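You operate a simulated robot arm through the tools that you are given. There is no shell and no other tool. Be economical: measure what you need, move in short steps, check, and stop when the job is done.

You run a simulated two-armed robot. Do the job below in one go: nothing can be reset, and whatever is moved stays where it is left.

Task
Put the purple chock on the top board of the grey parts shelf. Take the orange brush on the green work table and put it away on the packing bench. Pull the white drawer open. The order is free. Set down upright: purple chock.

The check looks at the end state, three seconds after you hand in, the way a careful person would. Anything else that was tipped, shoved, dropped, spilled or broken makes it a failure.

Robot
Two 7-joint arms with two-finger parallel grippers on one trunk, on a base that drives. Base frame: it is fixed to the floor where the robot stands at the start and does not move with it; the origin is under the middle of the robot, x ahead of it, y to its left, z up. Lengths are in m, angles in degrees, forces in N, time in s.
The left shoulder is at the start at [0.06, 0.189, 1.198], the right one opposite. With the tool pointing down near the work surface each hand reaches from about 0.1 to 0.56 m from the robot's upright axis, wherever it stands, measured 20 degrees to its own side. Places, roughly: orange brush (15x5x7 cm) [0.3, 6.4, 0.9]; packing bench [-4.3, 8.3, 0.7]; top board of the grey parts shelf [0.6, 0.5, 1]; white drawer [-2.9, -0.2, 0.7]. Payload 3.43 kg a hand.
The TCP of each hand is the grasp point between the finger pads, 0.03 m short of the fingertips. In the tool frame z runs along the fingers and y along their closing line. The gripper opens to 0.094 m. The fingers are 0.028 m wide and 0.01 m thick; the gripper's body (0.05 by 0.096 m) begins 0.055 m behind the TCP.
Orientation is that of the tool frame in the base frame, as a unit quaternion [w, x, y, z]. With the fingers straight down and closing along the base's y, the tool's x points along the base's -x, its y along +y and its z along -z.

Tools
- The arms move only by the tool arm_command. It takes "left_rows", "right_rows" or both (then of equal length, played together; a hand with none holds still); each is a list of rows, each an object (a shift or turn left out is 0, a gripper value left out holds the last) with "dp": the shift along the tool's x, y, z in units of 250 mm (1.0 is 250 mm), a list of three; "delta_rot": the turn, a rotation vector about the tool's x, y, z in units of 45 degrees (1.0 is 45 degrees), a list of three; "fingers": the opening in per cent of the stroke, from 0 (shut) to 100 (fully open). In form: [{"dp": [tx, ty, tz], "delta_rot": [wx, wy, wz], "fingers": fingers}, ...]. A call has 1 to 10 rows; each row is the pose to reach, as a shift and turn from the pose commanded when the call began, along the tool's axes at that moment. A call with a number of a shift or a turn outside -1 to 1 is refused whole. Each row takes 0.2 s and may step no farther than 0.05 m and 8.6 degrees from the row before; otherwise, or with a gripper value out of range, the whole call is refused. Where a pose cannot be reached the arm comes as near as it can. A force on the tool above 40 N (or 10 N above the force at the start of the call, whichever is more), or a blocked arm, ends the call early, and 0.2 s more pass. The fingers move at their own pace (about 0.153 m/s each) and stop on an object; they squeeze with about 41 N. The grip force told is the motor's: it shows also when the fingers shut on nothing. Time passes only in rows, and 0.2 s behind the last, so rows that repeat a pose let the fingers close. The reply holds the time, the measured pose of the TCP, the force on the tool along the base axes, the opening and the grip force, in the units named above and with some noise, with the torque about the TCP (base axes, N m) and any sound that the robot's microphone picked up.
- Cameras (640 x 400 px; columns grow to the right, rows downward): "scene" is now at [0.0102, 0.0076, 1.735]; the picture's right is [0.16, -0.99, 0.00], its down [-0.80, -0.13, -0.59] and it looks along [0.58, 0.09, -0.81] (base axes); focal length 293 px, centre (320, 200). "left" rides on the left gripper at [0.076, -0.014, -0.102] in its tool frame; the picture's right is [0.18, 0.98, 0.00], its down [-0.75, 0.14, -0.64] and it looks along [-0.63, 0.12, 0.77] (tool axes); focal length 243 px, centre (320, 200). "right" rides on the right gripper at [0.076, 0.014, -0.102] in its tool frame; the picture's right is [-0.18, 0.98, 0.00], its down [-0.75, -0.14, -0.64] and it looks along [-0.63, -0.12, 0.77] (tool axes); focal length 243 px, centre (320, 200). There is no depth. A picture from a camera that has moved, and an enlarged one, comes with that camera's place and axes in the base frame and with its lens. The place of the scene camera against the robot may be out by one fixed shift of up to 0.012 m in any direction.
- grab_frame(camera): a new picture of that camera. The clock stands still meanwhile.
- slide_trunk(by): slides the trunk up (or, below 0, down) by that many m; the arms and the scene camera ride with it, the base frame stays. It gives what a move gives, with no picture.
- drive_base(legs): drives the robot by 1 to 6 legs, each [ahead, left, turn to the left] in m, m and degrees, along the robot's own axes; the way and the turn of a leg run together, so that a leg with both is an arc; at most 1.5 m and 180 degrees a leg. The arms and the cameras ride along, it lands a little off, and it stops where it bumps. It gives what a move gives.
- turn_head(pan, tilt): turns the head with the scene camera to pan (to the left, within 86 degrees either way) and tilt (down, from -29 to 69), counted from straight ahead of the robot. It gives what a move gives.
- zoom(camera, box): a new picture of the part [left, top, right, bottom] of that camera's present view, enlarged. The clock stands still meanwhile.
- finish_job(): hands the job in; it is judged then, once.

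Go step by step. Nothing tells you exact positions but the pictures and the camera data: compare them with the known pose of the tool, close in by small moves and look again before you grip or let go. The budget is 165 turns and 118 pictures, counting those below and the enlarged ones. Unless the task says otherwise, let go and move clear before handing in, and close with one line.

The tools are called after "Emit:" by a JSON object that holds its "api" and its "payload". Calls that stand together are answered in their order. arm_command: Moves the arms, as the interface text tells. Its arguments: {"type":"object","properties":{"left_rows":{"type":"array"},"right_rows":{"type":"array"}},"required":[]} The other tools are called the same way: slide_trunk (by) slides the trunk up or down; drive_base (legs) drives the base; turn_head (pan, tilt) turns the head that bears the scene camera; grab_frame (camera) takes a picture; zoom (camera, box) takes an enlarged picture of a part of a camera's view; finish_job () hands the job in.

At the start:

```text
t: 0.0
left_tcp_pos: [0.3556, 0.2932, 1.2303]
left_tcp_rot: [0.0, -0.001, 1.0, 0.0]
left_contact_force: [0.3, 0.4, 0.7]
left_moment: [0.03, -0.02, -0.03]
left_width: 0.0941
left_finger_force: 0.1
right_tcp_pos: [0.3472, -0.0443, 1.2663]
right_tcp_rot: [0.0, 0.0, 1.0, 0.0]
right_contact_force: [-0.7, 0.9, 0.4]
right_moment: [-0.02, 0.01, -0.01]
right_width: 0.0941
right_finger_force: 0.0
trunk travel left (down, up): [-0.87, 0.12]
robot x, y, heading: [0.0013, -0.0002, -0.1]
head pan, tilt: [9.0, 53.8]
```

scene: 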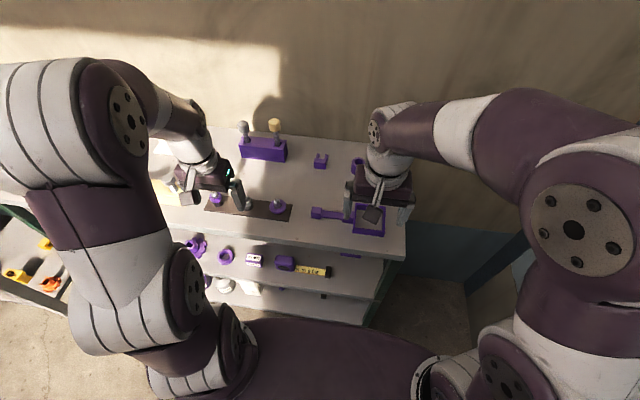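
right: 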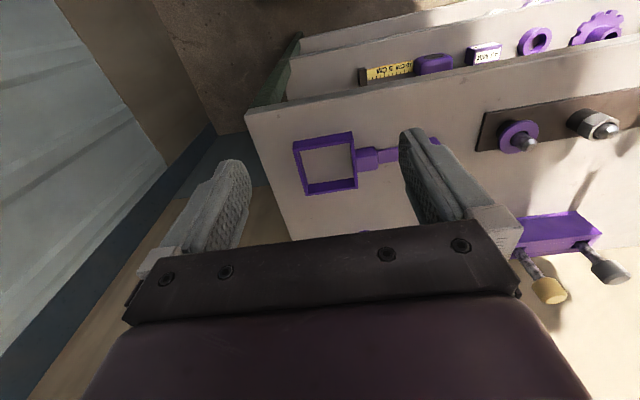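
left: 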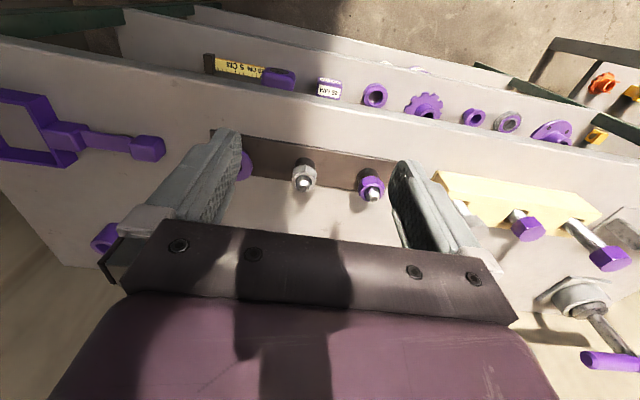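

I see the grey parts shelf in front of me, crowded with purple parts. I need to find the chock, so I'll look closer and around.

Emit:
{"api": "zoom", "payload": {"camera": "scene", "box": [160, 100, 420, 310]}}

Emit:
{"api": "turn_head", "payload": {"pan": 70, "tilt": 25}}

Emit:
{"api": "grab_frame", "payload": {"camera": "scene"}}

```text
1.90 times, centred on (290, 205) of scene
camera zoom: at [0.0102, 0.0076, 1.735], right [0.16, -0.99, 0.0], down [-0.8, -0.13, -0.59], along [0.58, 0.09, -0.81], focal length 559 px, centre (377, 190)
```

zoom: 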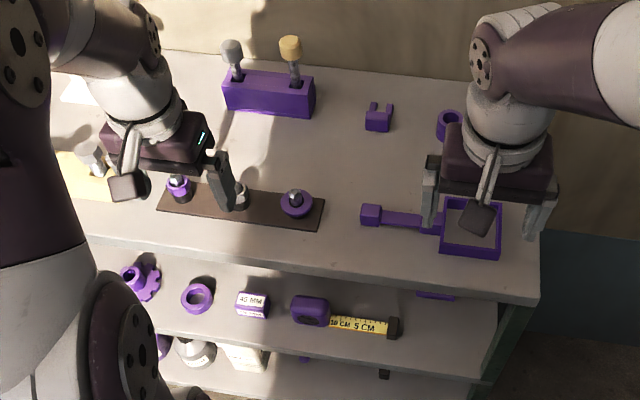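

```text
t: 1.3
left_tcp_pos: [0.3564, 0.294, 1.23]
left_tcp_rot: [-0.001, 0.0, 1.0, 0.001]
left_contact_force: [0.2, 0.9, 0.1]
left_moment: [0.01, -0.01, 0.0]
left_width: 0.0939
left_finger_force: 0.1
right_tcp_pos: [0.3461, -0.0431, 1.2659]
right_tcp_rot: [0.0, 0.0, 1.0, -0.001]
right_contact_force: [0.3, -0.2, 0.5]
right_moment: [0.0, 0.02, -0.02]
right_width: 0.094
right_finger_force: 0.1
trunk travel left (down, up): [-0.87, 0.12]
robot x, y, heading: [-0.0011, -0.0015, 0.0]
head pan, tilt: [70.0, 25.0]
```

```text
113 pictures are left
camera scene: at [-0.0307, 0.0827, 1.7774], right [0.94, -0.34, 0.0], down [-0.14, -0.4, -0.91], along [0.31, 0.85, -0.42], focal length 293 px, centre (320, 200)
```

scene: 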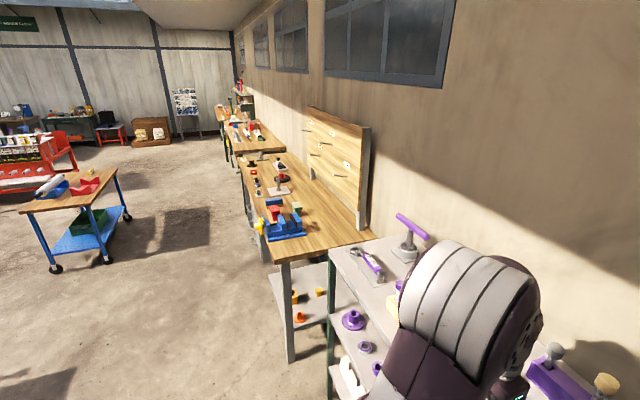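

The room is large; benches run along the wall to the left. I'll look the other ways for the chock and the drawer.

Emit:
{"api": "turn_head", "payload": {"pan": -70, "tilt": 30}}

Emit:
{"api": "grab_frame", "payload": {"camera": "scene"}}

Emit:
{"api": "drive_base", "payload": {"legs": [[-0.7, 0, 0]]}}

Emit:
{"api": "turn_head", "payload": {"pan": 15, "tilt": 45}}

Emit:
{"api": "grab_frame", "payload": {"camera": "scene"}}

```text
t: 3.5
left_tcp_pos: [0.355, 0.2925, 1.2296]
left_tcp_rot: [0.0, 0.0, 1.0, 0.001]
left_contact_force: [-0.4, 0.4, 0.3]
left_moment: [0.01, 0.01, 0.0]
left_width: 0.0936
left_finger_force: 0.1
right_tcp_pos: [0.347, -0.0441, 1.2669]
right_tcp_rot: [0.0, -0.001, 1.0, 0.0]
right_contact_force: [-0.6, -0.6, -0.1]
right_moment: [0.0, -0.01, -0.01]
right_width: 0.0941
right_finger_force: 0.1
trunk travel left (down, up): [-0.87, 0.12]
robot x, y, heading: [0.0003, 0.0026, 0.1]
head pan, tilt: [-70.0, 30.0]
```

```text
112 pictures are left
camera scene: at [-0.0313, -0.0888, 1.7695], right [-0.94, -0.34, 0.0], down [-0.17, 0.47, -0.87], along [0.3, -0.81, -0.5], focal length 293 px, centre (320, 200)
```

scene: 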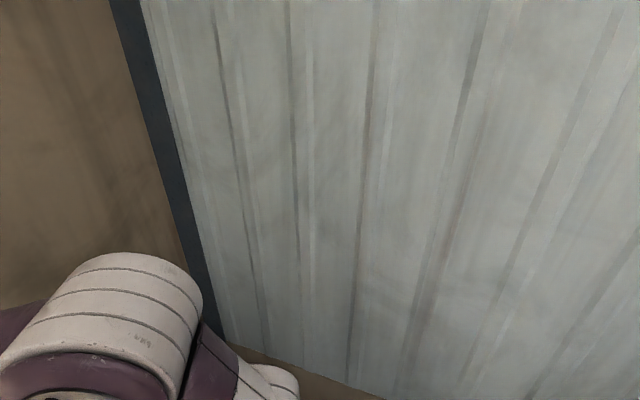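

```text
t: 6.8
left_tcp_pos: [-0.2445, 0.3163, 1.2323]
left_tcp_rot: [0.003, -0.023, 1.0, 0.001]
left_contact_force: [0.0, -0.4, 0.4]
left_moment: [0.0, -0.06, 0.04]
left_width: 0.094
left_finger_force: 0.1
right_tcp_pos: [-0.2378, -0.0213, 1.2688]
right_tcp_rot: [0.003, -0.024, 1.0, 0.001]
right_contact_force: [0.5, -0.6, 0.1]
right_moment: [0.02, -0.01, 0.01]
right_width: 0.0939
right_finger_force: 0.0
trunk travel left (down, up): [-0.87, 0.12]
robot x, y, heading: [-0.5837, 0.0081, 2.6]
head pan, tilt: [-70.0, 30.0]
stopped in leg 1: the robot was blocked; the commanded pose is now the measured one
```

```text
t: 8.4
left_tcp_pos: [-0.2409, 0.3187, 1.2315]
left_tcp_rot: [0.0, -0.024, 1.0, 0.0]
left_contact_force: [-0.3, 0.5, -0.3]
left_moment: [0.02, 0.04, -0.04]
left_width: 0.0938
left_finger_force: 0.0
right_tcp_pos: [-0.2334, -0.0185, 1.2678]
right_tcp_rot: [0.001, -0.025, 1.0, 0.0]
right_contact_force: [0.9, -0.2, 0.0]
right_moment: [0.01, -0.01, -0.03]
right_width: 0.0938
right_finger_force: 0.1
trunk travel left (down, up): [-0.87, 0.12]
robot x, y, heading: [-0.581, 0.0089, 2.9]
head pan, tilt: [15.0, 45.0]
```

```text
111 pictures are left
camera scene: at [-0.5669, 0.0266, 1.7469], right [0.3, -0.95, 0.0], down [-0.67, -0.22, -0.71], along [0.67, 0.22, -0.71], focal length 293 px, centre (320, 200)
```

scene: 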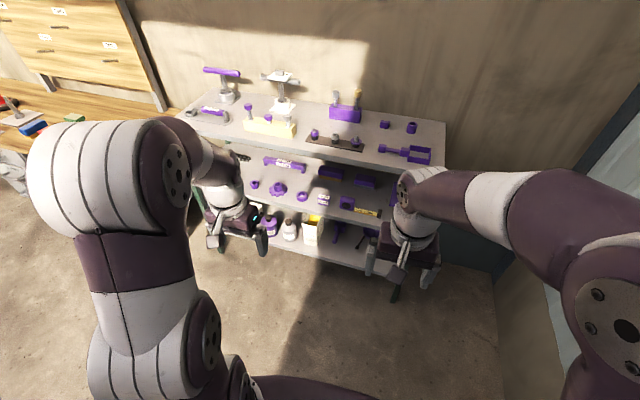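

I bumped into something behind; I'll see what stands there, and enlarge the shelf.

Emit:
{"api": "zoom", "payload": {"camera": "scene", "box": [180, 50, 460, 270]}}

Emit:
{"api": "drive_base", "payload": {"legs": [[0.12, 0, 0]]}}

Emit:
{"api": "turn_head", "payload": {"pan": -86, "tilt": 40}}

Emit:
{"api": "grab_frame", "payload": {"camera": "scene"}}

Emit:
{"api": "turn_head", "payload": {"pan": 86, "tilt": 40}}

Emit:
{"api": "grab_frame", "payload": {"camera": "scene"}}

```text
1.82 times, centred on (320, 160) of scene
camera zoom: at [-0.5669, 0.0266, 1.7469], right [0.3, -0.95, 0.0], down [-0.67, -0.22, -0.71], along [0.67, 0.22, -0.71], focal length 533 px, centre (320, 273)
```

zoom: 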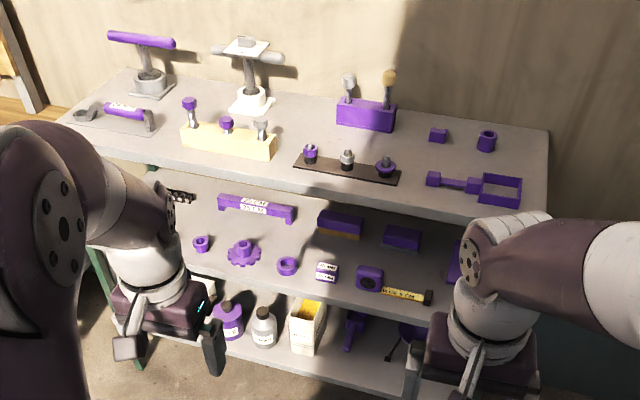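

```text
t: 9.6
left_tcp_pos: [-0.119, 0.3234, 1.231]
left_tcp_rot: [0.001, -0.023, 1.0, -0.001]
left_contact_force: [-0.5, 0.1, -0.7]
left_moment: [0.01, -0.04, 0.0]
left_width: 0.0942
left_finger_force: 0.0
right_tcp_pos: [-0.1134, -0.0142, 1.2669]
right_tcp_rot: [0.0, -0.023, 1.0, 0.0]
right_contact_force: [0.0, -0.1, 0.0]
right_moment: [-0.03, 0.01, 0.0]
right_width: 0.0941
right_finger_force: 0.0
trunk travel left (down, up): [-0.87, 0.12]
robot x, y, heading: [-0.4609, 0.015, 2.6]
head pan, tilt: [15.0, 45.0]
```

```text
t: 11.4
left_tcp_pos: [-0.1169, 0.3238, 1.2303]
left_tcp_rot: [0.001, -0.023, 1.0, 0.0]
left_contact_force: [-0.3, -0.4, -0.4]
left_moment: [-0.03, -0.02, 0.04]
left_width: 0.0941
left_finger_force: 0.1
right_tcp_pos: [-0.1124, -0.0139, 1.2667]
right_tcp_rot: [0.001, -0.022, 1.0, 0.0]
right_contact_force: [-0.6, 0.9, -0.3]
right_moment: [0.0, 0.01, 0.01]
right_width: 0.094
right_finger_force: 0.1
trunk travel left (down, up): [-0.87, 0.12]
robot x, y, heading: [-0.4573, 0.0138, 2.8]
head pan, tilt: [-85.9, 40.0]
```

```text
109 pictures are left
camera scene: at [-0.5122, -0.0763, 1.7541], right [-0.99, -0.12, 0.0], down [-0.07, 0.64, -0.77], along [0.09, -0.76, -0.64], focal length 293 px, centre (320, 200)
```

scene: 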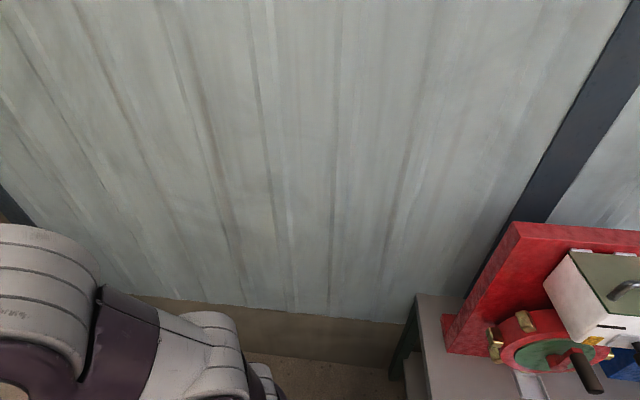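

```text
t: 14.0
left_tcp_pos: [-0.1175, 0.3233, 1.2296]
left_tcp_rot: [0.0, -0.022, 1.0, 0.0]
left_contact_force: [0.5, 0.7, -0.2]
left_moment: [-0.01, -0.01, 0.01]
left_width: 0.0937
left_finger_force: 0.1
right_tcp_pos: [-0.1119, -0.0135, 1.2675]
right_tcp_rot: [0.001, -0.022, 1.0, 0.0]
right_contact_force: [0.0, -0.4, 0.5]
right_moment: [-0.03, -0.02, 0.02]
right_width: 0.0942
right_finger_force: 0.0
trunk travel left (down, up): [-0.87, 0.12]
robot x, y, heading: [-0.4593, 0.0157, 2.8]
head pan, tilt: [85.9, 40.0]
```

```text
108 pictures are left
camera scene: at [-0.5198, 0.0932, 1.7541], right [1.0, -0.03, 0.0], down [-0.02, -0.64, -0.77], along [0.02, 0.77, -0.64], focal length 293 px, centre (320, 200)
```

scene: 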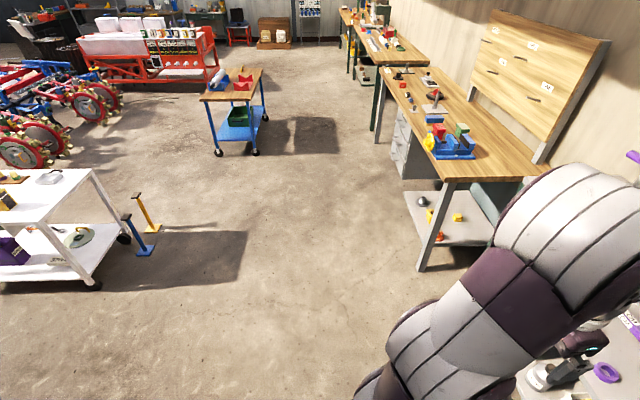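

Behind-right is a bench; a white trolley with something purple stands behind-left. I'll shift left into the open floor and turn to look.

Emit:
{"api": "drive_base", "payload": {"legs": [[0, 0.9, 0], [0, 0, 80]]}}

Emit:
{"api": "turn_head", "payload": {"pan": 60, "tilt": 25}}

Emit:
{"api": "grab_frame", "payload": {"camera": "scene"}}

Emit:
{"api": "turn_head", "payload": {"pan": 0, "tilt": 15}}

Emit:
{"api": "grab_frame", "payload": {"camera": "scene"}}

```text
t: 22.2
left_tcp_pos: [-0.747, 1.3117, 1.2303]
left_tcp_rot: [0.0, -0.661, 0.751, 0.0]
left_contact_force: [-1.5, -1.3, -0.3]
left_moment: [-0.02, -0.02, -0.01]
left_width: 0.094
left_finger_force: 0.0
right_tcp_pos: [-0.4127, 1.2596, 1.2674]
right_tcp_rot: [0.001, -0.661, 0.751, 0.001]
right_contact_force: [0.8, -0.4, 0.4]
right_moment: [0.03, 0.0, 0.03]
right_width: 0.0938
right_finger_force: 0.1
trunk travel left (down, up): [-0.87, 0.12]
robot x, y, heading: [-0.5006, 0.924, 82.8]
head pan, tilt: [85.9, 40.0]
```

```text
t: 23.1
left_tcp_pos: [-0.7467, 1.312, 1.2302]
left_tcp_rot: [0.0, -0.661, 0.751, 0.0]
left_contact_force: [0.1, -0.1, 0.2]
left_moment: [-0.03, 0.0, 0.01]
left_width: 0.094
left_finger_force: 0.1
right_tcp_pos: [-0.4132, 1.2593, 1.266]
right_tcp_rot: [0.0, -0.661, 0.751, 0.001]
right_contact_force: [0.4, 0.3, -0.1]
right_moment: [0.03, -0.02, -0.01]
right_width: 0.0942
right_finger_force: 0.1
trunk travel left (down, up): [-0.87, 0.12]
robot x, y, heading: [-0.5024, 0.919, 83.0]
head pan, tilt: [60.0, 25.0]
```

```text
107 pictures are left
camera scene: at [-0.5842, 0.9144, 1.7774], right [0.6, 0.8, 0.0], down [0.34, -0.26, -0.91], along [-0.72, 0.55, -0.42], focal length 293 px, centre (320, 200)
```

scene: 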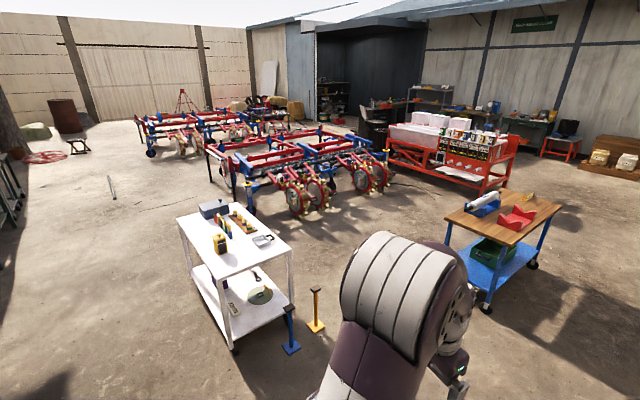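

```text
t: 24.4
left_tcp_pos: [-0.7475, 1.3109, 1.2294]
left_tcp_rot: [0.0, -0.661, 0.75, -0.001]
left_contact_force: [0.2, 0.1, -0.8]
left_moment: [0.01, 0.01, -0.01]
left_width: 0.094
left_finger_force: 0.0
right_tcp_pos: [-0.4136, 1.2597, 1.267]
right_tcp_rot: [0.001, -0.66, 0.751, 0.001]
right_contact_force: [-0.8, 0.5, -0.1]
right_moment: [-0.02, 0.0, 0.03]
right_width: 0.0939
right_finger_force: 0.2
trunk travel left (down, up): [-0.87, 0.12]
robot x, y, heading: [-0.5027, 0.9233, 82.8]
head pan, tilt: [0.0, 15.0]
```

```text
106 pictures are left
camera scene: at [-0.4991, 0.9514, 1.7936], right [0.99, -0.13, 0.0], down [-0.03, -0.26, -0.97], along [0.12, 0.96, -0.26], focal length 293 px, centre (320, 200)
```

scene: 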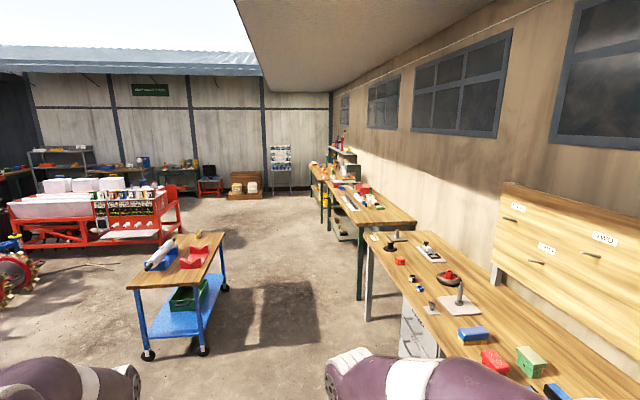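

Large workshop. I'll turn further to see the rear side and the drawer at about (-2.9, -0.2).

Emit:
{"api": "drive_base", "payload": {"legs": [[0, 0, 100]]}}

Emit:
{"api": "turn_head", "payload": {"pan": 30, "tilt": 20}}

Emit:
{"api": "grab_frame", "payload": {"camera": "scene"}}

Emit:
{"api": "zoom", "payload": {"camera": "scene", "box": [160, 100, 480, 300]}}

```text
t: 29.0
left_tcp_pos: [-0.8431, 0.6134, 1.2309]
left_tcp_rot: [-0.001, 1.0, 0.023, -0.001]
left_contact_force: [0.0, 0.7, 0.6]
left_moment: [0.01, -0.02, 0.02]
left_width: 0.094
left_finger_force: 0.0
right_tcp_pos: [-0.8493, 0.9509, 1.2674]
right_tcp_rot: [0.0, 1.0, 0.023, 0.0]
right_contact_force: [0.4, 0.9, 0.2]
right_moment: [-0.04, -0.03, 0.01]
right_width: 0.0941
right_finger_force: 0.1
trunk travel left (down, up): [-0.87, 0.12]
robot x, y, heading: [-0.503, 0.9189, -177.3]
head pan, tilt: [0.0, 15.0]
```

```text
t: 30.0
left_tcp_pos: [-0.8434, 0.6135, 1.2302]
left_tcp_rot: [0.0, 1.0, 0.023, 0.0]
left_contact_force: [-0.3, 0.1, -0.3]
left_moment: [0.04, 0.02, 0.01]
left_width: 0.0938
left_finger_force: 0.1
right_tcp_pos: [-0.8492, 0.9501, 1.2676]
right_tcp_rot: [-0.001, 1.0, 0.023, 0.0]
right_contact_force: [0.0, 0.6, -1.2]
right_moment: [-0.02, -0.01, -0.01]
right_width: 0.0939
right_finger_force: 0.0
trunk travel left (down, up): [-0.87, 0.12]
robot x, y, heading: [-0.5017, 0.9244, -177.5]
head pan, tilt: [30.0, 20.0]
```

```text
105 pictures are left
camera scene: at [-0.5218, 0.8707, 1.7855], right [-0.54, 0.84, 0.0], down [0.29, 0.18, -0.94], along [-0.79, -0.51, -0.34], focal length 293 px, centre (320, 200)
```

scene: 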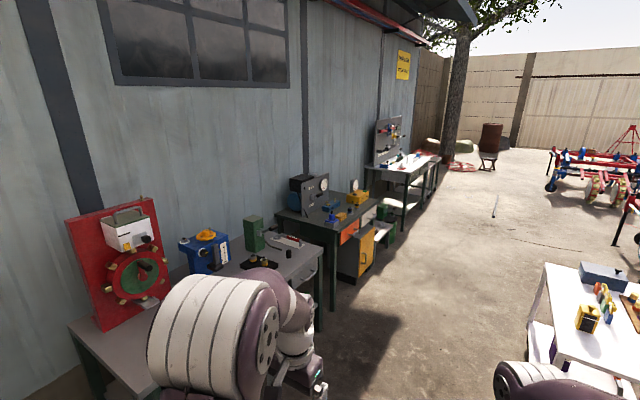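

```text
2.00 times, centred on (320, 200) of scene
camera zoom: at [-0.5218, 0.8707, 1.7855], right [-0.54, 0.84, 0.0], down [0.29, 0.18, -0.94], along [-0.79, -0.51, -0.34], focal length 587 px, centre (320, 200)
```

zoom: 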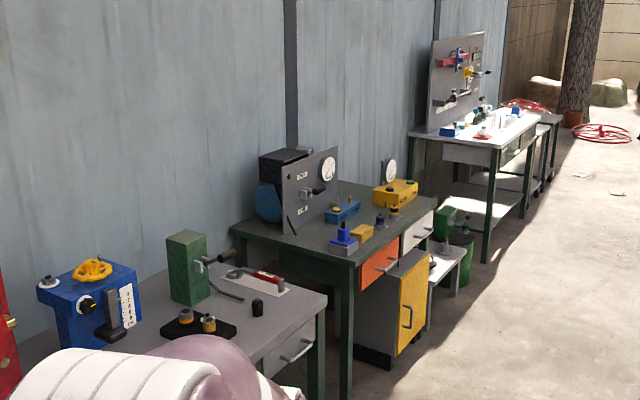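

The white drawer is beside the orange one on the dark bench. I'll check the white trolley for the purple thing seen earlier.

Emit:
{"api": "turn_head", "payload": {"pan": -40, "tilt": 30}}

Emit:
{"api": "grab_frame", "payload": {"camera": "scene"}}

```text
t: 31.4
left_tcp_pos: [-0.8425, 0.6126, 1.2298]
left_tcp_rot: [0.0, 1.0, 0.023, 0.0]
left_contact_force: [0.8, 0.1, -0.4]
left_moment: [0.0, 0.01, 0.0]
left_width: 0.094
left_finger_force: 0.1
right_tcp_pos: [-0.8472, 0.9509, 1.2672]
right_tcp_rot: [0.001, 1.0, 0.023, -0.001]
right_contact_force: [0.9, -0.2, 1.1]
right_moment: [0.01, 0.0, -0.03]
right_width: 0.094
right_finger_force: 0.0
trunk travel left (down, up): [-0.87, 0.12]
robot x, y, heading: [-0.4978, 0.9231, -177.4]
head pan, tilt: [-40.0, 30.0]
```

```text
103 pictures are left
camera scene: at [-0.5153, 0.9756, 1.7695], right [0.61, 0.8, 0.0], down [0.4, -0.3, -0.87], along [-0.69, 0.53, -0.5], focal length 293 px, centre (320, 200)
```

scene: 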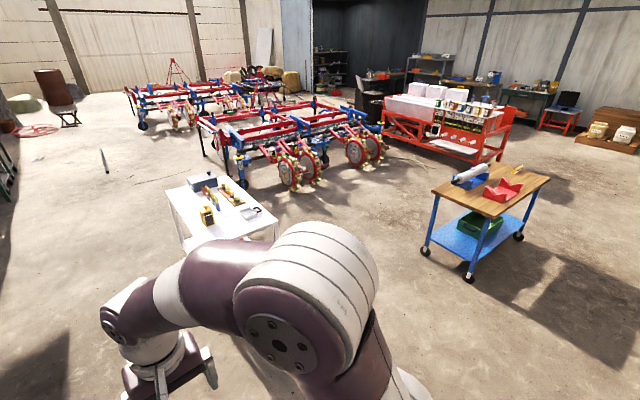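

The trolley is hidden by the arm; I'll turn the base to see it between the arms.

Emit:
{"api": "drive_base", "payload": {"legs": [[0, 0, -25]]}}

Emit:
{"api": "turn_head", "payload": {"pan": 0, "tilt": 38}}

Emit:
{"api": "grab_frame", "payload": {"camera": "scene"}}

```text
t: 33.1
left_tcp_pos: [-0.9412, 0.7853, 1.2307]
left_tcp_rot: [0.0, 0.981, -0.194, 0.0]
left_contact_force: [-0.7, 0.6, 0.3]
left_moment: [-0.03, 0.02, 0.01]
left_width: 0.0942
left_finger_force: 0.0
right_tcp_pos: [-0.8057, 1.0933, 1.2674]
right_tcp_rot: [0.0, 0.981, -0.193, 0.0]
right_contact_force: [-0.4, 0.4, -0.2]
right_moment: [0.01, 0.0, 0.04]
right_width: 0.0942
right_finger_force: 0.0
trunk travel left (down, up): [-0.87, 0.12]
robot x, y, heading: [-0.4996, 0.9228, 157.9]
head pan, tilt: [-40.0, 30.0]
```

```text
t: 34.1
left_tcp_pos: [-0.942, 0.7838, 1.229]
left_tcp_rot: [0.001, 0.981, -0.193, 0.0]
left_contact_force: [0.0, -0.6, -0.1]
left_moment: [0.0, 0.02, -0.01]
left_width: 0.0942
left_finger_force: 0.1
right_tcp_pos: [-0.8037, 1.0932, 1.2673]
right_tcp_rot: [0.001, 0.981, -0.193, -0.001]
right_contact_force: [-0.2, 0.2, -0.2]
right_moment: [0.05, 0.0, 0.02]
right_width: 0.0942
right_finger_force: 0.1
trunk travel left (down, up): [-0.87, 0.12]
robot x, y, heading: [-0.5049, 0.9213, 157.8]
head pan, tilt: [0.0, 38.0]
```

```text
102 pictures are left
camera scene: at [-0.5276, 0.9279, 1.7571], right [0.38, 0.93, 0.0], down [0.57, -0.23, -0.79], along [-0.73, 0.3, -0.62], focal length 293 px, centre (320, 200)
```

scene: 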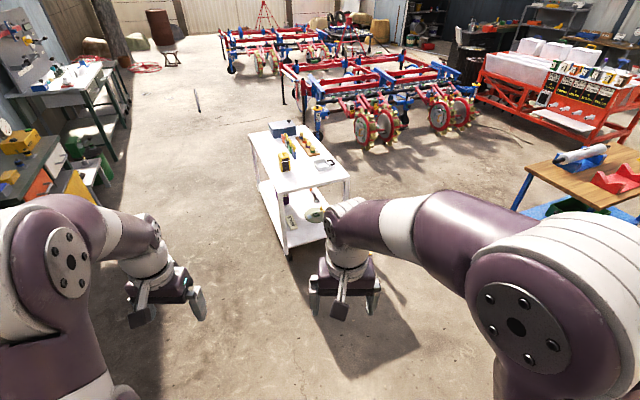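

Emit:
{"api": "zoom", "payload": {"camera": "scene", "box": [230, 110, 370, 260]}}

Emit:
{"api": "drive_base", "payload": {"legs": [[0, 0, -160], [0, 0.6, 0]]}}

Emit:
{"api": "turn_head", "payload": {"pan": -30, "tilt": 45}}

Emit:
{"api": "grab_frame", "payload": {"camera": "scene"}}

```text
2.67 times, centred on (300, 185) of scene
camera zoom: at [-0.5276, 0.9279, 1.7571], right [0.38, 0.93, 0.0], down [0.57, -0.23, -0.79], along [-0.73, 0.3, -0.62], focal length 782 px, centre (373, 240)
```

zoom: 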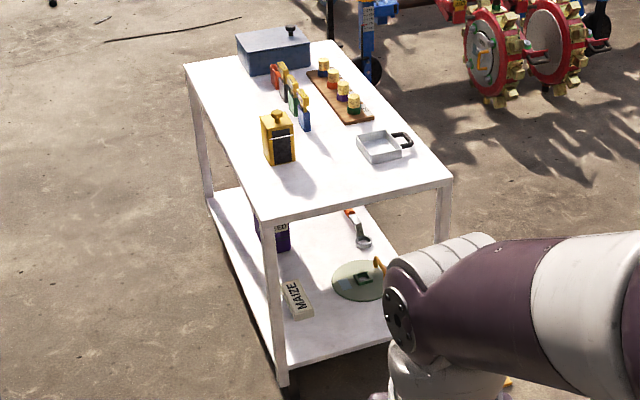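

```text
t: 43.9
left_tcp_pos: [-0.1766, 1.8203, 1.2311]
left_tcp_rot: [0.0, -0.019, 1.0, 0.002]
left_contact_force: [0.4, -0.4, 0.3]
left_moment: [0.02, 0.01, 0.0]
left_width: 0.0938
left_finger_force: 0.0
right_tcp_pos: [-0.1717, 1.484, 1.2669]
right_tcp_rot: [0.001, -0.02, 1.0, 0.0]
right_contact_force: [0.0, 0.0, 0.3]
right_moment: [-0.02, 0.02, 0.03]
right_width: 0.0941
right_finger_force: 0.1
trunk travel left (down, up): [-0.87, 0.12]
robot x, y, heading: [-0.5237, 1.5168, 2.3]
head pan, tilt: [0.0, 38.0]
```

```text
t: 44.9
left_tcp_pos: [-0.1757, 1.8225, 1.2301]
left_tcp_rot: [0.0, -0.02, 1.0, 0.001]
left_contact_force: [0.4, -0.4, -0.6]
left_moment: [0.0, 0.01, -0.01]
left_width: 0.0941
left_finger_force: 0.0
right_tcp_pos: [-0.1719, 1.4829, 1.2665]
right_tcp_rot: [0.001, -0.018, 1.0, 0.0]
right_contact_force: [-0.1, 1.8, 1.1]
right_moment: [-0.04, -0.01, 0.0]
right_width: 0.0941
right_finger_force: 0.1
trunk travel left (down, up): [-0.87, 0.12]
robot x, y, heading: [-0.5181, 1.5173, 2.1]
head pan, tilt: [-30.0, 45.0]
```

```text
100 pictures are left
camera scene: at [-0.5102, 1.4708, 1.7469], right [-0.46, -0.89, 0.0], down [-0.63, 0.33, -0.71], along [0.63, -0.33, -0.71], focal length 293 px, centre (320, 200)
```

scene: 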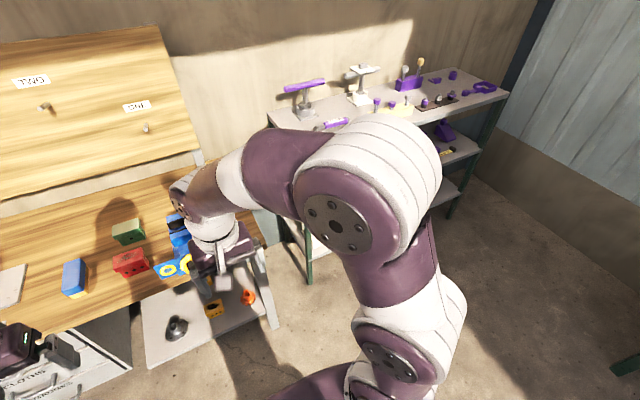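

Back to the front of the shelf, lowering the trunk to see its lower boards.

Emit:
{"api": "drive_base", "payload": {"legs": [[0, -0.95, -2]]}}

Emit:
{"api": "slide_trunk", "payload": {"by": -0.6}}

Emit:
{"api": "turn_head", "payload": {"pan": 0, "tilt": 20}}

Emit:
{"api": "grab_frame", "payload": {"camera": "scene"}}

```text
t: 49.8
left_tcp_pos: [-0.144, 0.8569, 1.2297]
left_tcp_rot: [0.0, -0.003, 1.0, 0.0]
left_contact_force: [-0.5, 0.2, 0.1]
left_moment: [0.01, 0.01, 0.01]
left_width: 0.0939
left_finger_force: 0.0
right_tcp_pos: [-0.151, 0.5212, 1.2668]
right_tcp_rot: [0.001, -0.003, 1.0, 0.0]
right_contact_force: [-0.4, -0.3, 0.6]
right_moment: [0.0, -0.02, 0.0]
right_width: 0.0939
right_finger_force: 0.1
trunk travel left (down, up): [-0.87, 0.12]
robot x, y, heading: [-0.4995, 0.5628, 0.3]
head pan, tilt: [-30.0, 45.0]
```

```text
refused: -0.6 is not a number from -0.4 to 0.4
```

```text
t: 50.8
left_tcp_pos: [-0.1445, 0.8569, 1.2303]
left_tcp_rot: [0.0, -0.004, 1.0, 0.0]
left_contact_force: [0.0, -1.0, 0.1]
left_moment: [-0.01, -0.02, -0.01]
left_width: 0.0939
left_finger_force: 0.2
right_tcp_pos: [-0.1499, 0.5204, 1.2671]
right_tcp_rot: [0.001, -0.004, 1.0, 0.0]
right_contact_force: [-0.4, 0.1, 0.3]
right_moment: [-0.02, -0.04, 0.01]
right_width: 0.0939
right_finger_force: 0.1
trunk travel left (down, up): [-0.87, 0.12]
robot x, y, heading: [-0.4999, 0.5656, 0.2]
head pan, tilt: [0.0, 20.0]
```

```text
99 pictures are left
camera scene: at [-0.467, 0.5583, 1.7854], right [0.01, -1.0, 0.0], down [-0.34, 0.0, -0.94], along [0.94, 0.01, -0.34], focal length 293 px, centre (320, 200)
```

scene: 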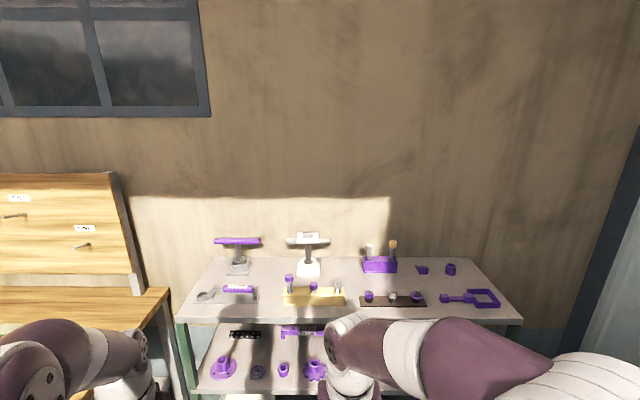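

Emit:
{"api": "slide_trunk", "payload": {"by": -0.4}}

Emit:
{"api": "slide_trunk", "payload": {"by": -0.3}}

Emit:
{"api": "turn_head", "payload": {"pan": 0, "tilt": 25}}

Emit:
{"api": "grab_frame", "payload": {"camera": "scene"}}

Emit:
{"api": "zoom", "payload": {"camera": "scene", "box": [160, 50, 520, 280]}}

```text
t: 54.6
left_tcp_pos: [-0.1441, 0.8581, 0.8308]
left_tcp_rot: [0.0, -0.004, 1.0, 0.0]
left_contact_force: [-0.7, -0.6, -0.3]
left_moment: [-0.01, -0.01, 0.02]
left_width: 0.0942
left_finger_force: 0.0
right_tcp_pos: [-0.1509, 0.5204, 0.8676]
right_tcp_rot: [0.001, -0.003, 1.0, 0.0]
right_contact_force: [0.0, 0.2, 0.1]
right_moment: [0.02, 0.01, 0.0]
right_width: 0.0942
right_finger_force: 0.2
trunk travel left (down, up): [-0.47, 0.52]
robot x, y, heading: [-0.4948, 0.563, 0.6]
head pan, tilt: [0.0, 20.0]
```

```text
t: 57.6
left_tcp_pos: [-0.1431, 0.8576, 0.5295]
left_tcp_rot: [0.0, -0.003, 1.0, 0.0]
left_contact_force: [0.7, -0.2, 0.0]
left_moment: [0.0, 0.01, 0.01]
left_width: 0.0938
left_finger_force: 0.2
right_tcp_pos: [-0.151, 0.5205, 0.5674]
right_tcp_rot: [0.001, -0.004, 1.0, 0.0]
right_contact_force: [0.1, 0.1, -0.7]
right_moment: [0.0, 0.0, 0.04]
right_width: 0.0938
right_finger_force: 0.0
trunk travel left (down, up): [-0.17, 0.82]
robot x, y, heading: [-0.499, 0.5627, 0.4]
head pan, tilt: [0.0, 20.0]
```

```text
t: 58.3
left_tcp_pos: [-0.1446, 0.8577, 0.5295]
left_tcp_rot: [-0.001, -0.003, 1.0, -0.001]
left_contact_force: [0.0, 0.3, 0.5]
left_moment: [-0.01, -0.02, 0.01]
left_width: 0.094
left_finger_force: 0.0
right_tcp_pos: [-0.1509, 0.5215, 0.5663]
right_tcp_rot: [0.001, -0.004, 1.0, 0.0]
right_contact_force: [-0.2, 0.9, 0.0]
right_moment: [0.01, 0.02, -0.03]
right_width: 0.0939
right_finger_force: 0.0
trunk travel left (down, up): [-0.17, 0.82]
robot x, y, heading: [-0.5004, 0.5627, 0.4]
head pan, tilt: [0.0, 25.0]
```

```text
98 pictures are left
camera scene: at [-0.468, 0.5583, 1.0775], right [0.01, -1.0, 0.0], down [-0.42, 0.0, -0.91], along [0.91, 0.01, -0.42], focal length 293 px, centre (320, 200)
```

scene: 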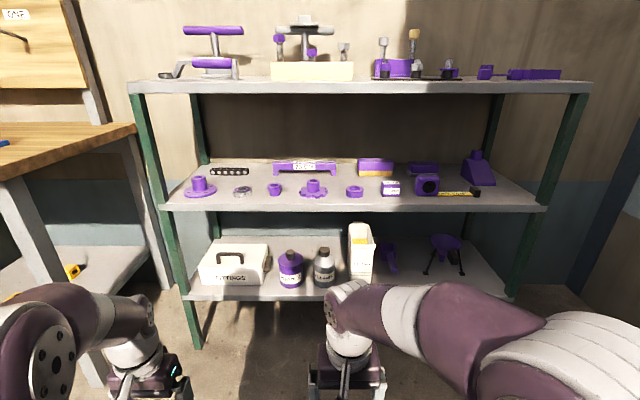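

```text
1.74 times, centred on (340, 165) of scene
camera zoom: at [-0.468, 0.5583, 1.0775], right [0.01, -1.0, 0.0], down [-0.42, 0.0, -0.91], along [0.91, 0.01, -0.42], focal length 510 px, centre (285, 261)
```

zoom: 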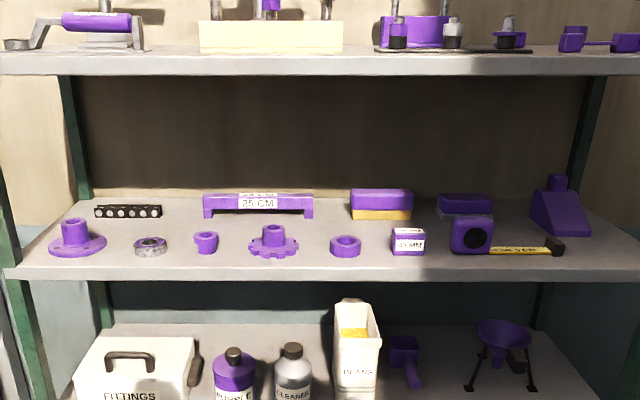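

The chock is the purple wedge block with a knob at the right end of the middle board (about [0.58, -0.04], board z≈0.66). I'll pitch the right hand towards horizontal for reaching in between the boards.

Emit:
{"api": "arm_command", "payload": {"right_rows": [{"dp": [-0.13, 0, 0], "delta_rot": [0, -0.1667, 0]}, {"dp": [-0.26, 0, 0], "delta_rot": [0, -0.3333, 0]}, {"dp": [-0.39, 0, 0], "delta_rot": [0, -0.5, 0]}, {"dp": [-0.52, 0, 0], "delta_rot": [0, -0.6667, 0]}, {"dp": [-0.65, 0, 0], "delta_rot": [0, -0.8333, 0]}, {"dp": [-0.78, 0, 0], "delta_rot": [0, -1.0, 0]}]}}

Emit:
{"api": "arm_command", "payload": {"right_rows": [{"dp": [0, 0, 0], "delta_rot": [0, -0.16, 0]}, {"dp": [0, 0, 0], "delta_rot": [0, -0.32, 0]}, {"dp": [0, 0, 0], "delta_rot": [0, -0.48, 0]}]}}

Emit:
{"api": "slide_trunk", "payload": {"by": 0.25}}

Emit:
{"api": "grab_frame", "payload": {"camera": "scene"}}

Emit:
{"api": "grab_frame", "payload": {"camera": "right"}}

```text
t: 59.7
left_tcp_pos: [-0.1443, 0.8577, 0.5289]
left_tcp_rot: [-0.001, -0.004, 1.0, 0.0]
left_contact_force: [0.2, 0.0, 0.0]
left_moment: [-0.01, 0.0, -0.02]
left_width: 0.094
left_finger_force: 0.1
right_tcp_pos: [0.0436, 0.5219, 0.5677]
right_tcp_rot: [0.384, -0.004, 0.923, 0.002]
right_contact_force: [-0.6, 1.1, -0.6]
right_moment: [-0.01, -0.01, -0.01]
right_width: 0.0943
right_finger_force: 0.0
trunk travel left (down, up): [-0.17, 0.82]
robot x, y, heading: [-0.4975, 0.5603, 0.6]
head pan, tilt: [0.0, 25.0]
```

```text
t: 60.5
left_tcp_pos: [-0.1438, 0.8572, 0.5303]
left_tcp_rot: [0.0, -0.003, 1.0, 0.0]
left_contact_force: [0.0, 0.2, 0.0]
left_moment: [-0.03, 0.03, -0.01]
left_width: 0.0942
left_finger_force: 0.1
right_tcp_pos: [0.0435, 0.5221, 0.5679]
right_tcp_rot: [0.549, -0.003, 0.835, 0.002]
right_contact_force: [0.2, -0.6, -0.3]
right_moment: [-0.02, -0.02, -0.01]
right_width: 0.094
right_finger_force: 0.1
trunk travel left (down, up): [-0.17, 0.82]
robot x, y, heading: [-0.4973, 0.5613, 0.4]
head pan, tilt: [0.0, 25.0]
```

```text
t: 63.1
left_tcp_pos: [-0.1442, 0.857, 0.781]
left_tcp_rot: [0.0, -0.004, 1.0, 0.0]
left_contact_force: [-0.4, -0.7, 0.5]
left_moment: [-0.02, 0.0, 0.01]
left_width: 0.0939
left_finger_force: 0.0
right_tcp_pos: [0.0438, 0.5231, 0.8172]
right_tcp_rot: [0.549, -0.003, 0.836, 0.002]
right_contact_force: [-0.2, 0.9, -0.4]
right_moment: [0.04, -0.03, -0.01]
right_width: 0.0941
right_finger_force: 0.1
trunk travel left (down, up): [-0.42, 0.57]
robot x, y, heading: [-0.5004, 0.5623, 0.4]
head pan, tilt: [0.0, 25.0]
```

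```text
96 pictures are left
camera scene: at [-0.4678, 0.5583, 1.3274], right [0.01, -1.0, 0.0], down [-0.42, 0.0, -0.91], along [0.91, 0.01, -0.42], focal length 293 px, centre (320, 200)
```

scene: 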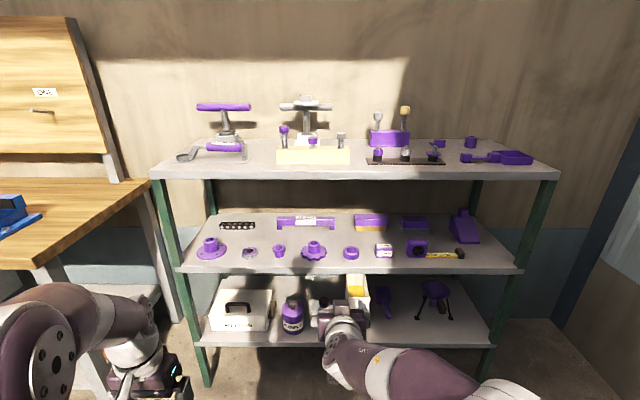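

```text
95 pictures are left
camera right: at [-0.0808, 0.536, 0.7868], right [0.07, 0.98, 0.17], down [-0.29, -0.14, 0.95], along [0.95, -0.11, 0.28], focal length 243 px, centre (320, 200)
```

right: 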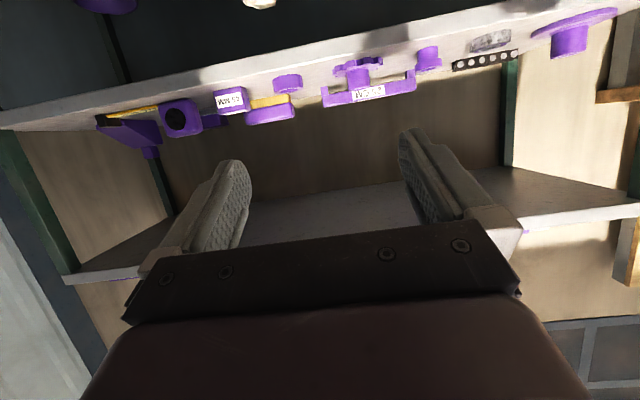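

Emit:
{"api": "zoom", "payload": {"camera": "scene", "box": [370, 180, 530, 280]}}

Emit:
{"api": "zoom", "payload": {"camera": "right", "box": [60, 60, 260, 185]}}

```text
4.00 times, centred on (450, 230) of scene
camera zoom: at [-0.4678, 0.5583, 1.3274], right [0.01, -1.0, 0.0], down [-0.42, 0.0, -0.91], along [0.91, 0.01, -0.42], focal length 1174 px, centre (-200, 80)
```

zoom: 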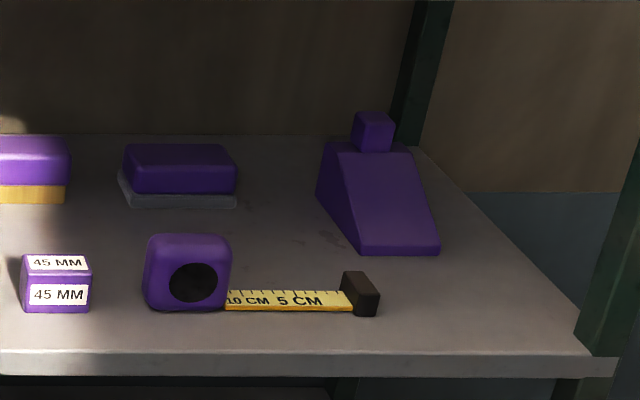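

```text
3.20 times, centred on (160, 122) of right
camera zoom: at [-0.0808, 0.536, 0.7868], right [0.07, 0.98, 0.17], down [-0.29, -0.14, 0.95], along [0.95, -0.11, 0.28], focal length 776 px, centre (832, 448)
```

zoom: 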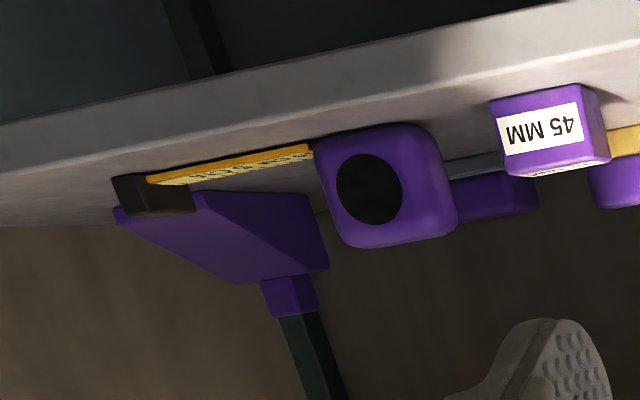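

Chock: wedge facing me with a ~3.5 cm knob at rear top, knob centre about [0.625, -0.02, 0.77], board z≈0.67. I'll drive sideways in front of it first and look again.

Emit:
{"api": "drive_base", "payload": {"legs": [[0.1, 0, 0], [0, -0.54, 0]]}}

Emit:
{"api": "turn_head", "payload": {"pan": -5, "tilt": 30}}

Emit:
{"api": "grab_frame", "payload": {"camera": "scene"}}

Emit:
{"api": "grab_frame", "payload": {"camera": "right"}}

```text
t: 67.0
left_tcp_pos: [-0.0409, 0.3074, 0.7803]
left_tcp_rot: [0.001, -0.011, 1.0, -0.001]
left_contact_force: [0.1, -0.5, -0.1]
left_moment: [0.01, 0.0, 0.02]
left_width: 0.0942
left_finger_force: 0.1
right_tcp_pos: [0.1508, -0.025, 0.8162]
right_tcp_rot: [0.548, -0.01, 0.836, 0.007]
right_contact_force: [-0.2, 0.3, 0.5]
right_moment: [0.01, -0.01, 0.01]
right_width: 0.0941
right_finger_force: 0.0
trunk travel left (down, up): [-0.42, 0.57]
robot x, y, heading: [-0.3901, 0.0088, 1.1]
head pan, tilt: [0.0, 25.0]
```

```text
t: 67.7
left_tcp_pos: [-0.042, 0.308, 0.7806]
left_tcp_rot: [0.0, -0.011, 1.0, 0.0]
left_contact_force: [0.0, -0.7, 0.1]
left_moment: [0.0, -0.02, 0.05]
left_width: 0.0944
left_finger_force: 0.1
right_tcp_pos: [0.1518, -0.0239, 0.8164]
right_tcp_rot: [0.549, -0.009, 0.836, 0.006]
right_contact_force: [-0.8, 0.2, 0.8]
right_moment: [0.02, 0.03, 0.02]
right_width: 0.094
right_finger_force: 0.1
trunk travel left (down, up): [-0.42, 0.57]
robot x, y, heading: [-0.3888, 0.0099, 1.3]
head pan, tilt: [-5.0, 30.0]
```

```text
92 pictures are left
camera scene: at [-0.363, -0.0036, 1.3195], right [-0.06, -1.0, 0.0], down [-0.5, 0.03, -0.87], along [0.86, -0.06, -0.5], focal length 293 px, centre (320, 200)
```

scene: 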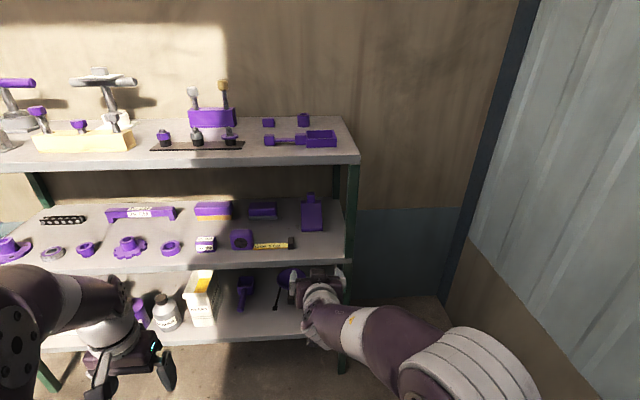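

```text
91 pictures are left
camera right: at [0.0264, -0.0123, 0.7868], right [0.05, 0.98, 0.17], down [-0.29, -0.15, 0.95], along [0.96, -0.1, 0.28], focal length 243 px, centre (320, 200)
```

right: 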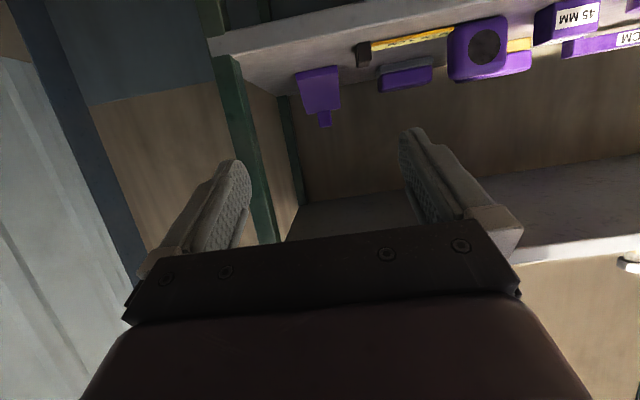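

Emit:
{"api": "zoom", "payload": {"camera": "scene", "box": [240, 90, 370, 270]}}

Emit:
{"api": "zoom", "payload": {"camera": "right", "box": [240, 20, 440, 145]}}

```text
2.22 times, centred on (305, 180) of scene
camera zoom: at [-0.363, -0.0036, 1.3195], right [-0.06, -1.0, 0.0], down [-0.5, 0.03, -0.87], along [0.86, -0.06, -0.5], focal length 652 px, centre (353, 244)
```

zoom: 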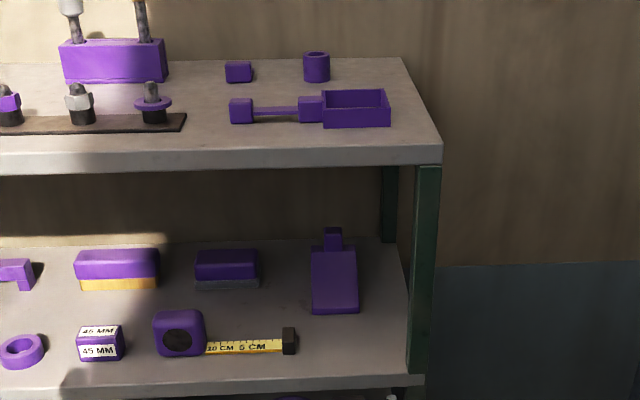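

```text
3.20 times, centred on (340, 82) of right
camera zoom: at [0.0264, -0.0123, 0.7868], right [0.05, 0.98, 0.17], down [-0.29, -0.15, 0.95], along [0.96, -0.1, 0.28], focal length 776 px, centre (256, 576)
```

zoom: 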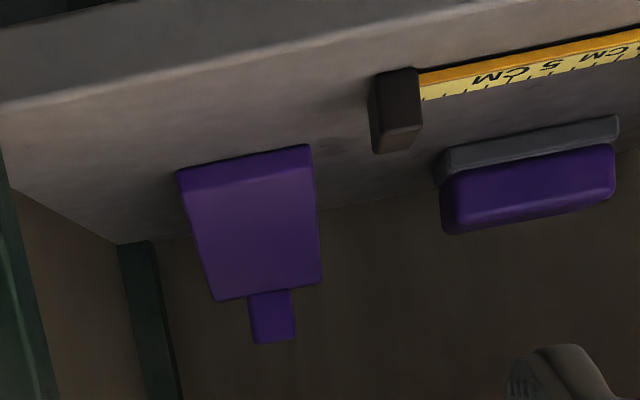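

Chock is square to me; knob centre ≈ [0.615, -0.03, 0.768]. Driving forward so that the hand enters between the boards.

Emit:
{"api": "drive_base", "payload": {"legs": [[0.3, -0.012, -1]]}}

Emit:
{"api": "grab_frame", "payload": {"camera": "right"}}

Emit:
{"api": "grab_frame", "payload": {"camera": "scene"}}

```text
t: 69.7
left_tcp_pos: [0.2639, 0.2908, 0.7799]
left_tcp_rot: [-0.001, 0.001, 1.0, 0.001]
left_contact_force: [-0.2, -0.3, 0.0]
left_moment: [-0.02, 0.02, 0.02]
left_width: 0.0939
left_finger_force: 0.1
right_tcp_pos: [0.4496, -0.0455, 0.817]
right_tcp_rot: [0.549, 0.0, 0.836, 0.0]
right_contact_force: [1.2, 0.0, -0.1]
right_moment: [-0.01, 0.0, 0.0]
right_width: 0.0942
right_finger_force: 0.1
trunk travel left (down, up): [-0.42, 0.57]
robot x, y, heading: [-0.0951, -0.001, -0.3]
head pan, tilt: [-5.0, 30.0]
```

```text
88 pictures are left
camera right: at [0.3248, -0.0305, 0.7865], right [0.07, 0.98, 0.17], down [-0.29, -0.14, 0.95], along [0.95, -0.12, 0.27], focal length 243 px, centre (320, 200)
```

right: 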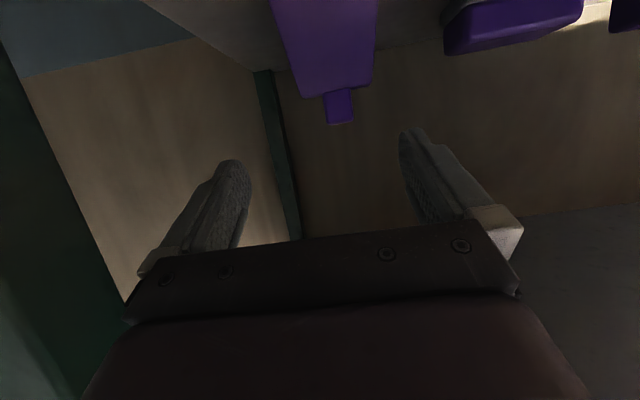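

```text
87 pictures are left
camera scene: at [-0.0638, -0.0132, 1.3194], right [-0.09, -1.0, 0.0], down [-0.5, 0.04, -0.87], along [0.86, -0.08, -0.5], focal length 293 px, centre (320, 200)
```

scene: 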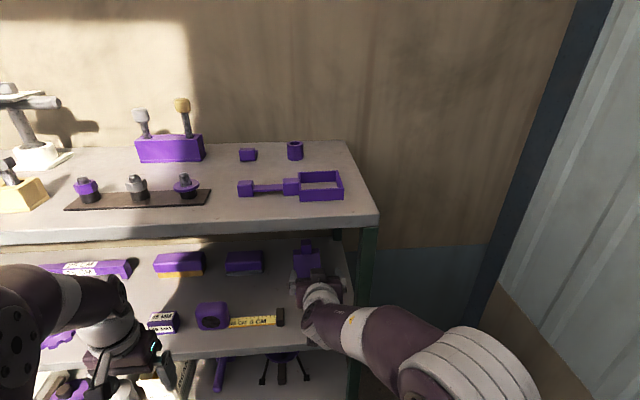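

Knob triangulated to [0.615, -0.028, 0.767]. I'll align and move in part of the way.

Emit:
{"api": "arm_command", "payload": {"right_rows": [{"dp": [-0.107, 0.07, 0], "fingers": 100}, {"dp": [-0.107, 0.07, 0.15]}, {"dp": [-0.107, 0.07, 0.3]}, {"dp": [-0.107, 0.07, 0.42]}]}}

Emit:
{"api": "grab_frame", "payload": {"camera": "right"}}

Emit:
{"api": "zoom", "payload": {"camera": "scene", "box": [240, 210, 400, 310]}}

```text
t: 70.7
left_tcp_pos: [0.2634, 0.2912, 0.78]
left_tcp_rot: [0.001, -0.001, 1.0, -0.001]
left_contact_force: [0.3, 0.1, 0.3]
left_moment: [0.04, 0.0, 0.0]
left_width: 0.094
left_finger_force: 0.1
right_tcp_pos: [0.5574, -0.0252, 0.8003]
right_tcp_rot: [0.55, 0.0, 0.835, 0.0]
right_contact_force: [0.3, -0.2, -0.6]
right_moment: [-0.01, -0.02, -0.01]
right_width: 0.0941
right_finger_force: 0.0
trunk travel left (down, up): [-0.42, 0.57]
robot x, y, heading: [-0.0933, -0.0024, 0.0]
head pan, tilt: [-5.0, 30.0]
```

```text
86 pictures are left
camera right: at [0.4327, -0.0108, 0.7701], right [0.07, 0.98, 0.17], down [-0.29, -0.14, 0.95], along [0.95, -0.12, 0.27], focal length 243 px, centre (320, 200)
```

right: 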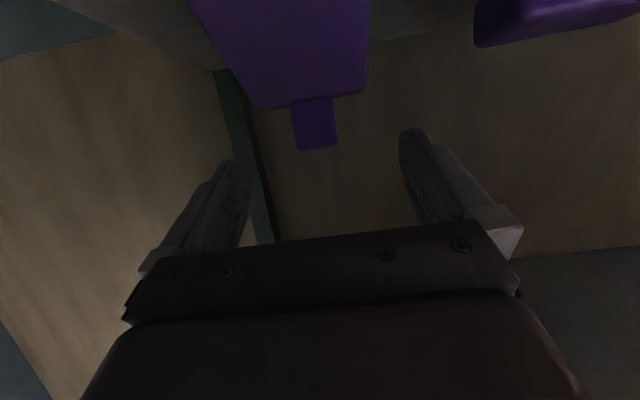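

```text
4.00 times, centred on (320, 260) of scene
camera zoom: at [-0.0641, -0.0131, 1.3194], right [-0.09, -1.0, 0.0], down [-0.5, 0.04, -0.87], along [0.86, -0.08, -0.5], focal length 1174 px, centre (320, -40)
```

zoom: 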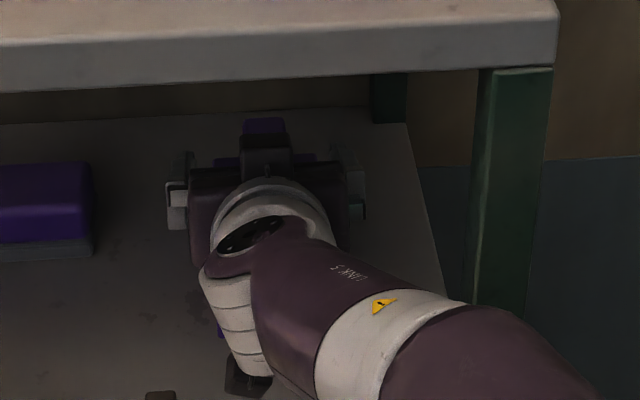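

Aligned; the knob sits centrally between the fingers. Moving the last 6 cm in and closing.

Emit:
{"api": "arm_command", "payload": {"right_rows": [{"dp": [0, -0.01, 0.12]}, {"dp": [0, -0.01, 0.24]}]}}

Emit:
{"api": "grab_frame", "payload": {"camera": "right"}}

```text
t: 71.3
left_tcp_pos: [0.2637, 0.2912, 0.7801]
left_tcp_rot: [0.0, 0.0, 1.0, 0.0]
left_contact_force: [0.3, -0.6, 0.4]
left_moment: [0.03, -0.02, 0.0]
left_width: 0.0941
left_finger_force: 0.1
right_tcp_pos: [0.6131, -0.03, 0.7742]
right_tcp_rot: [0.549, 0.0, 0.836, 0.0]
right_contact_force: [0.1, -0.7, -0.2]
right_moment: [0.0, -0.01, -0.01]
right_width: 0.094
right_finger_force: 0.2
trunk travel left (down, up): [-0.42, 0.57]
robot x, y, heading: [-0.0927, 0.0007, -0.2]
head pan, tilt: [-5.0, 30.0]
```

```text
84 pictures are left
camera right: at [0.4878, -0.014, 0.7443], right [0.07, 0.98, 0.17], down [-0.29, -0.14, 0.95], along [0.95, -0.12, 0.28], focal length 243 px, centre (320, 200)
```

right: 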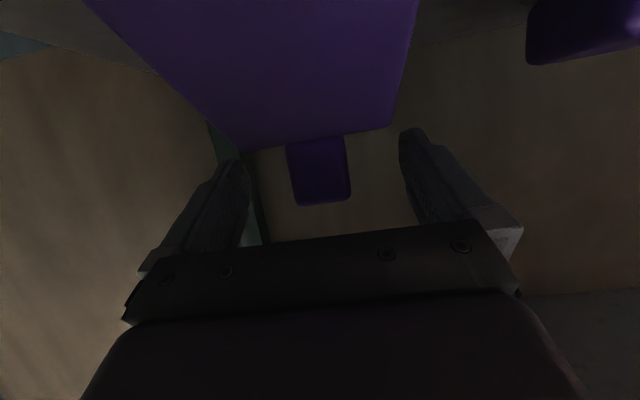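

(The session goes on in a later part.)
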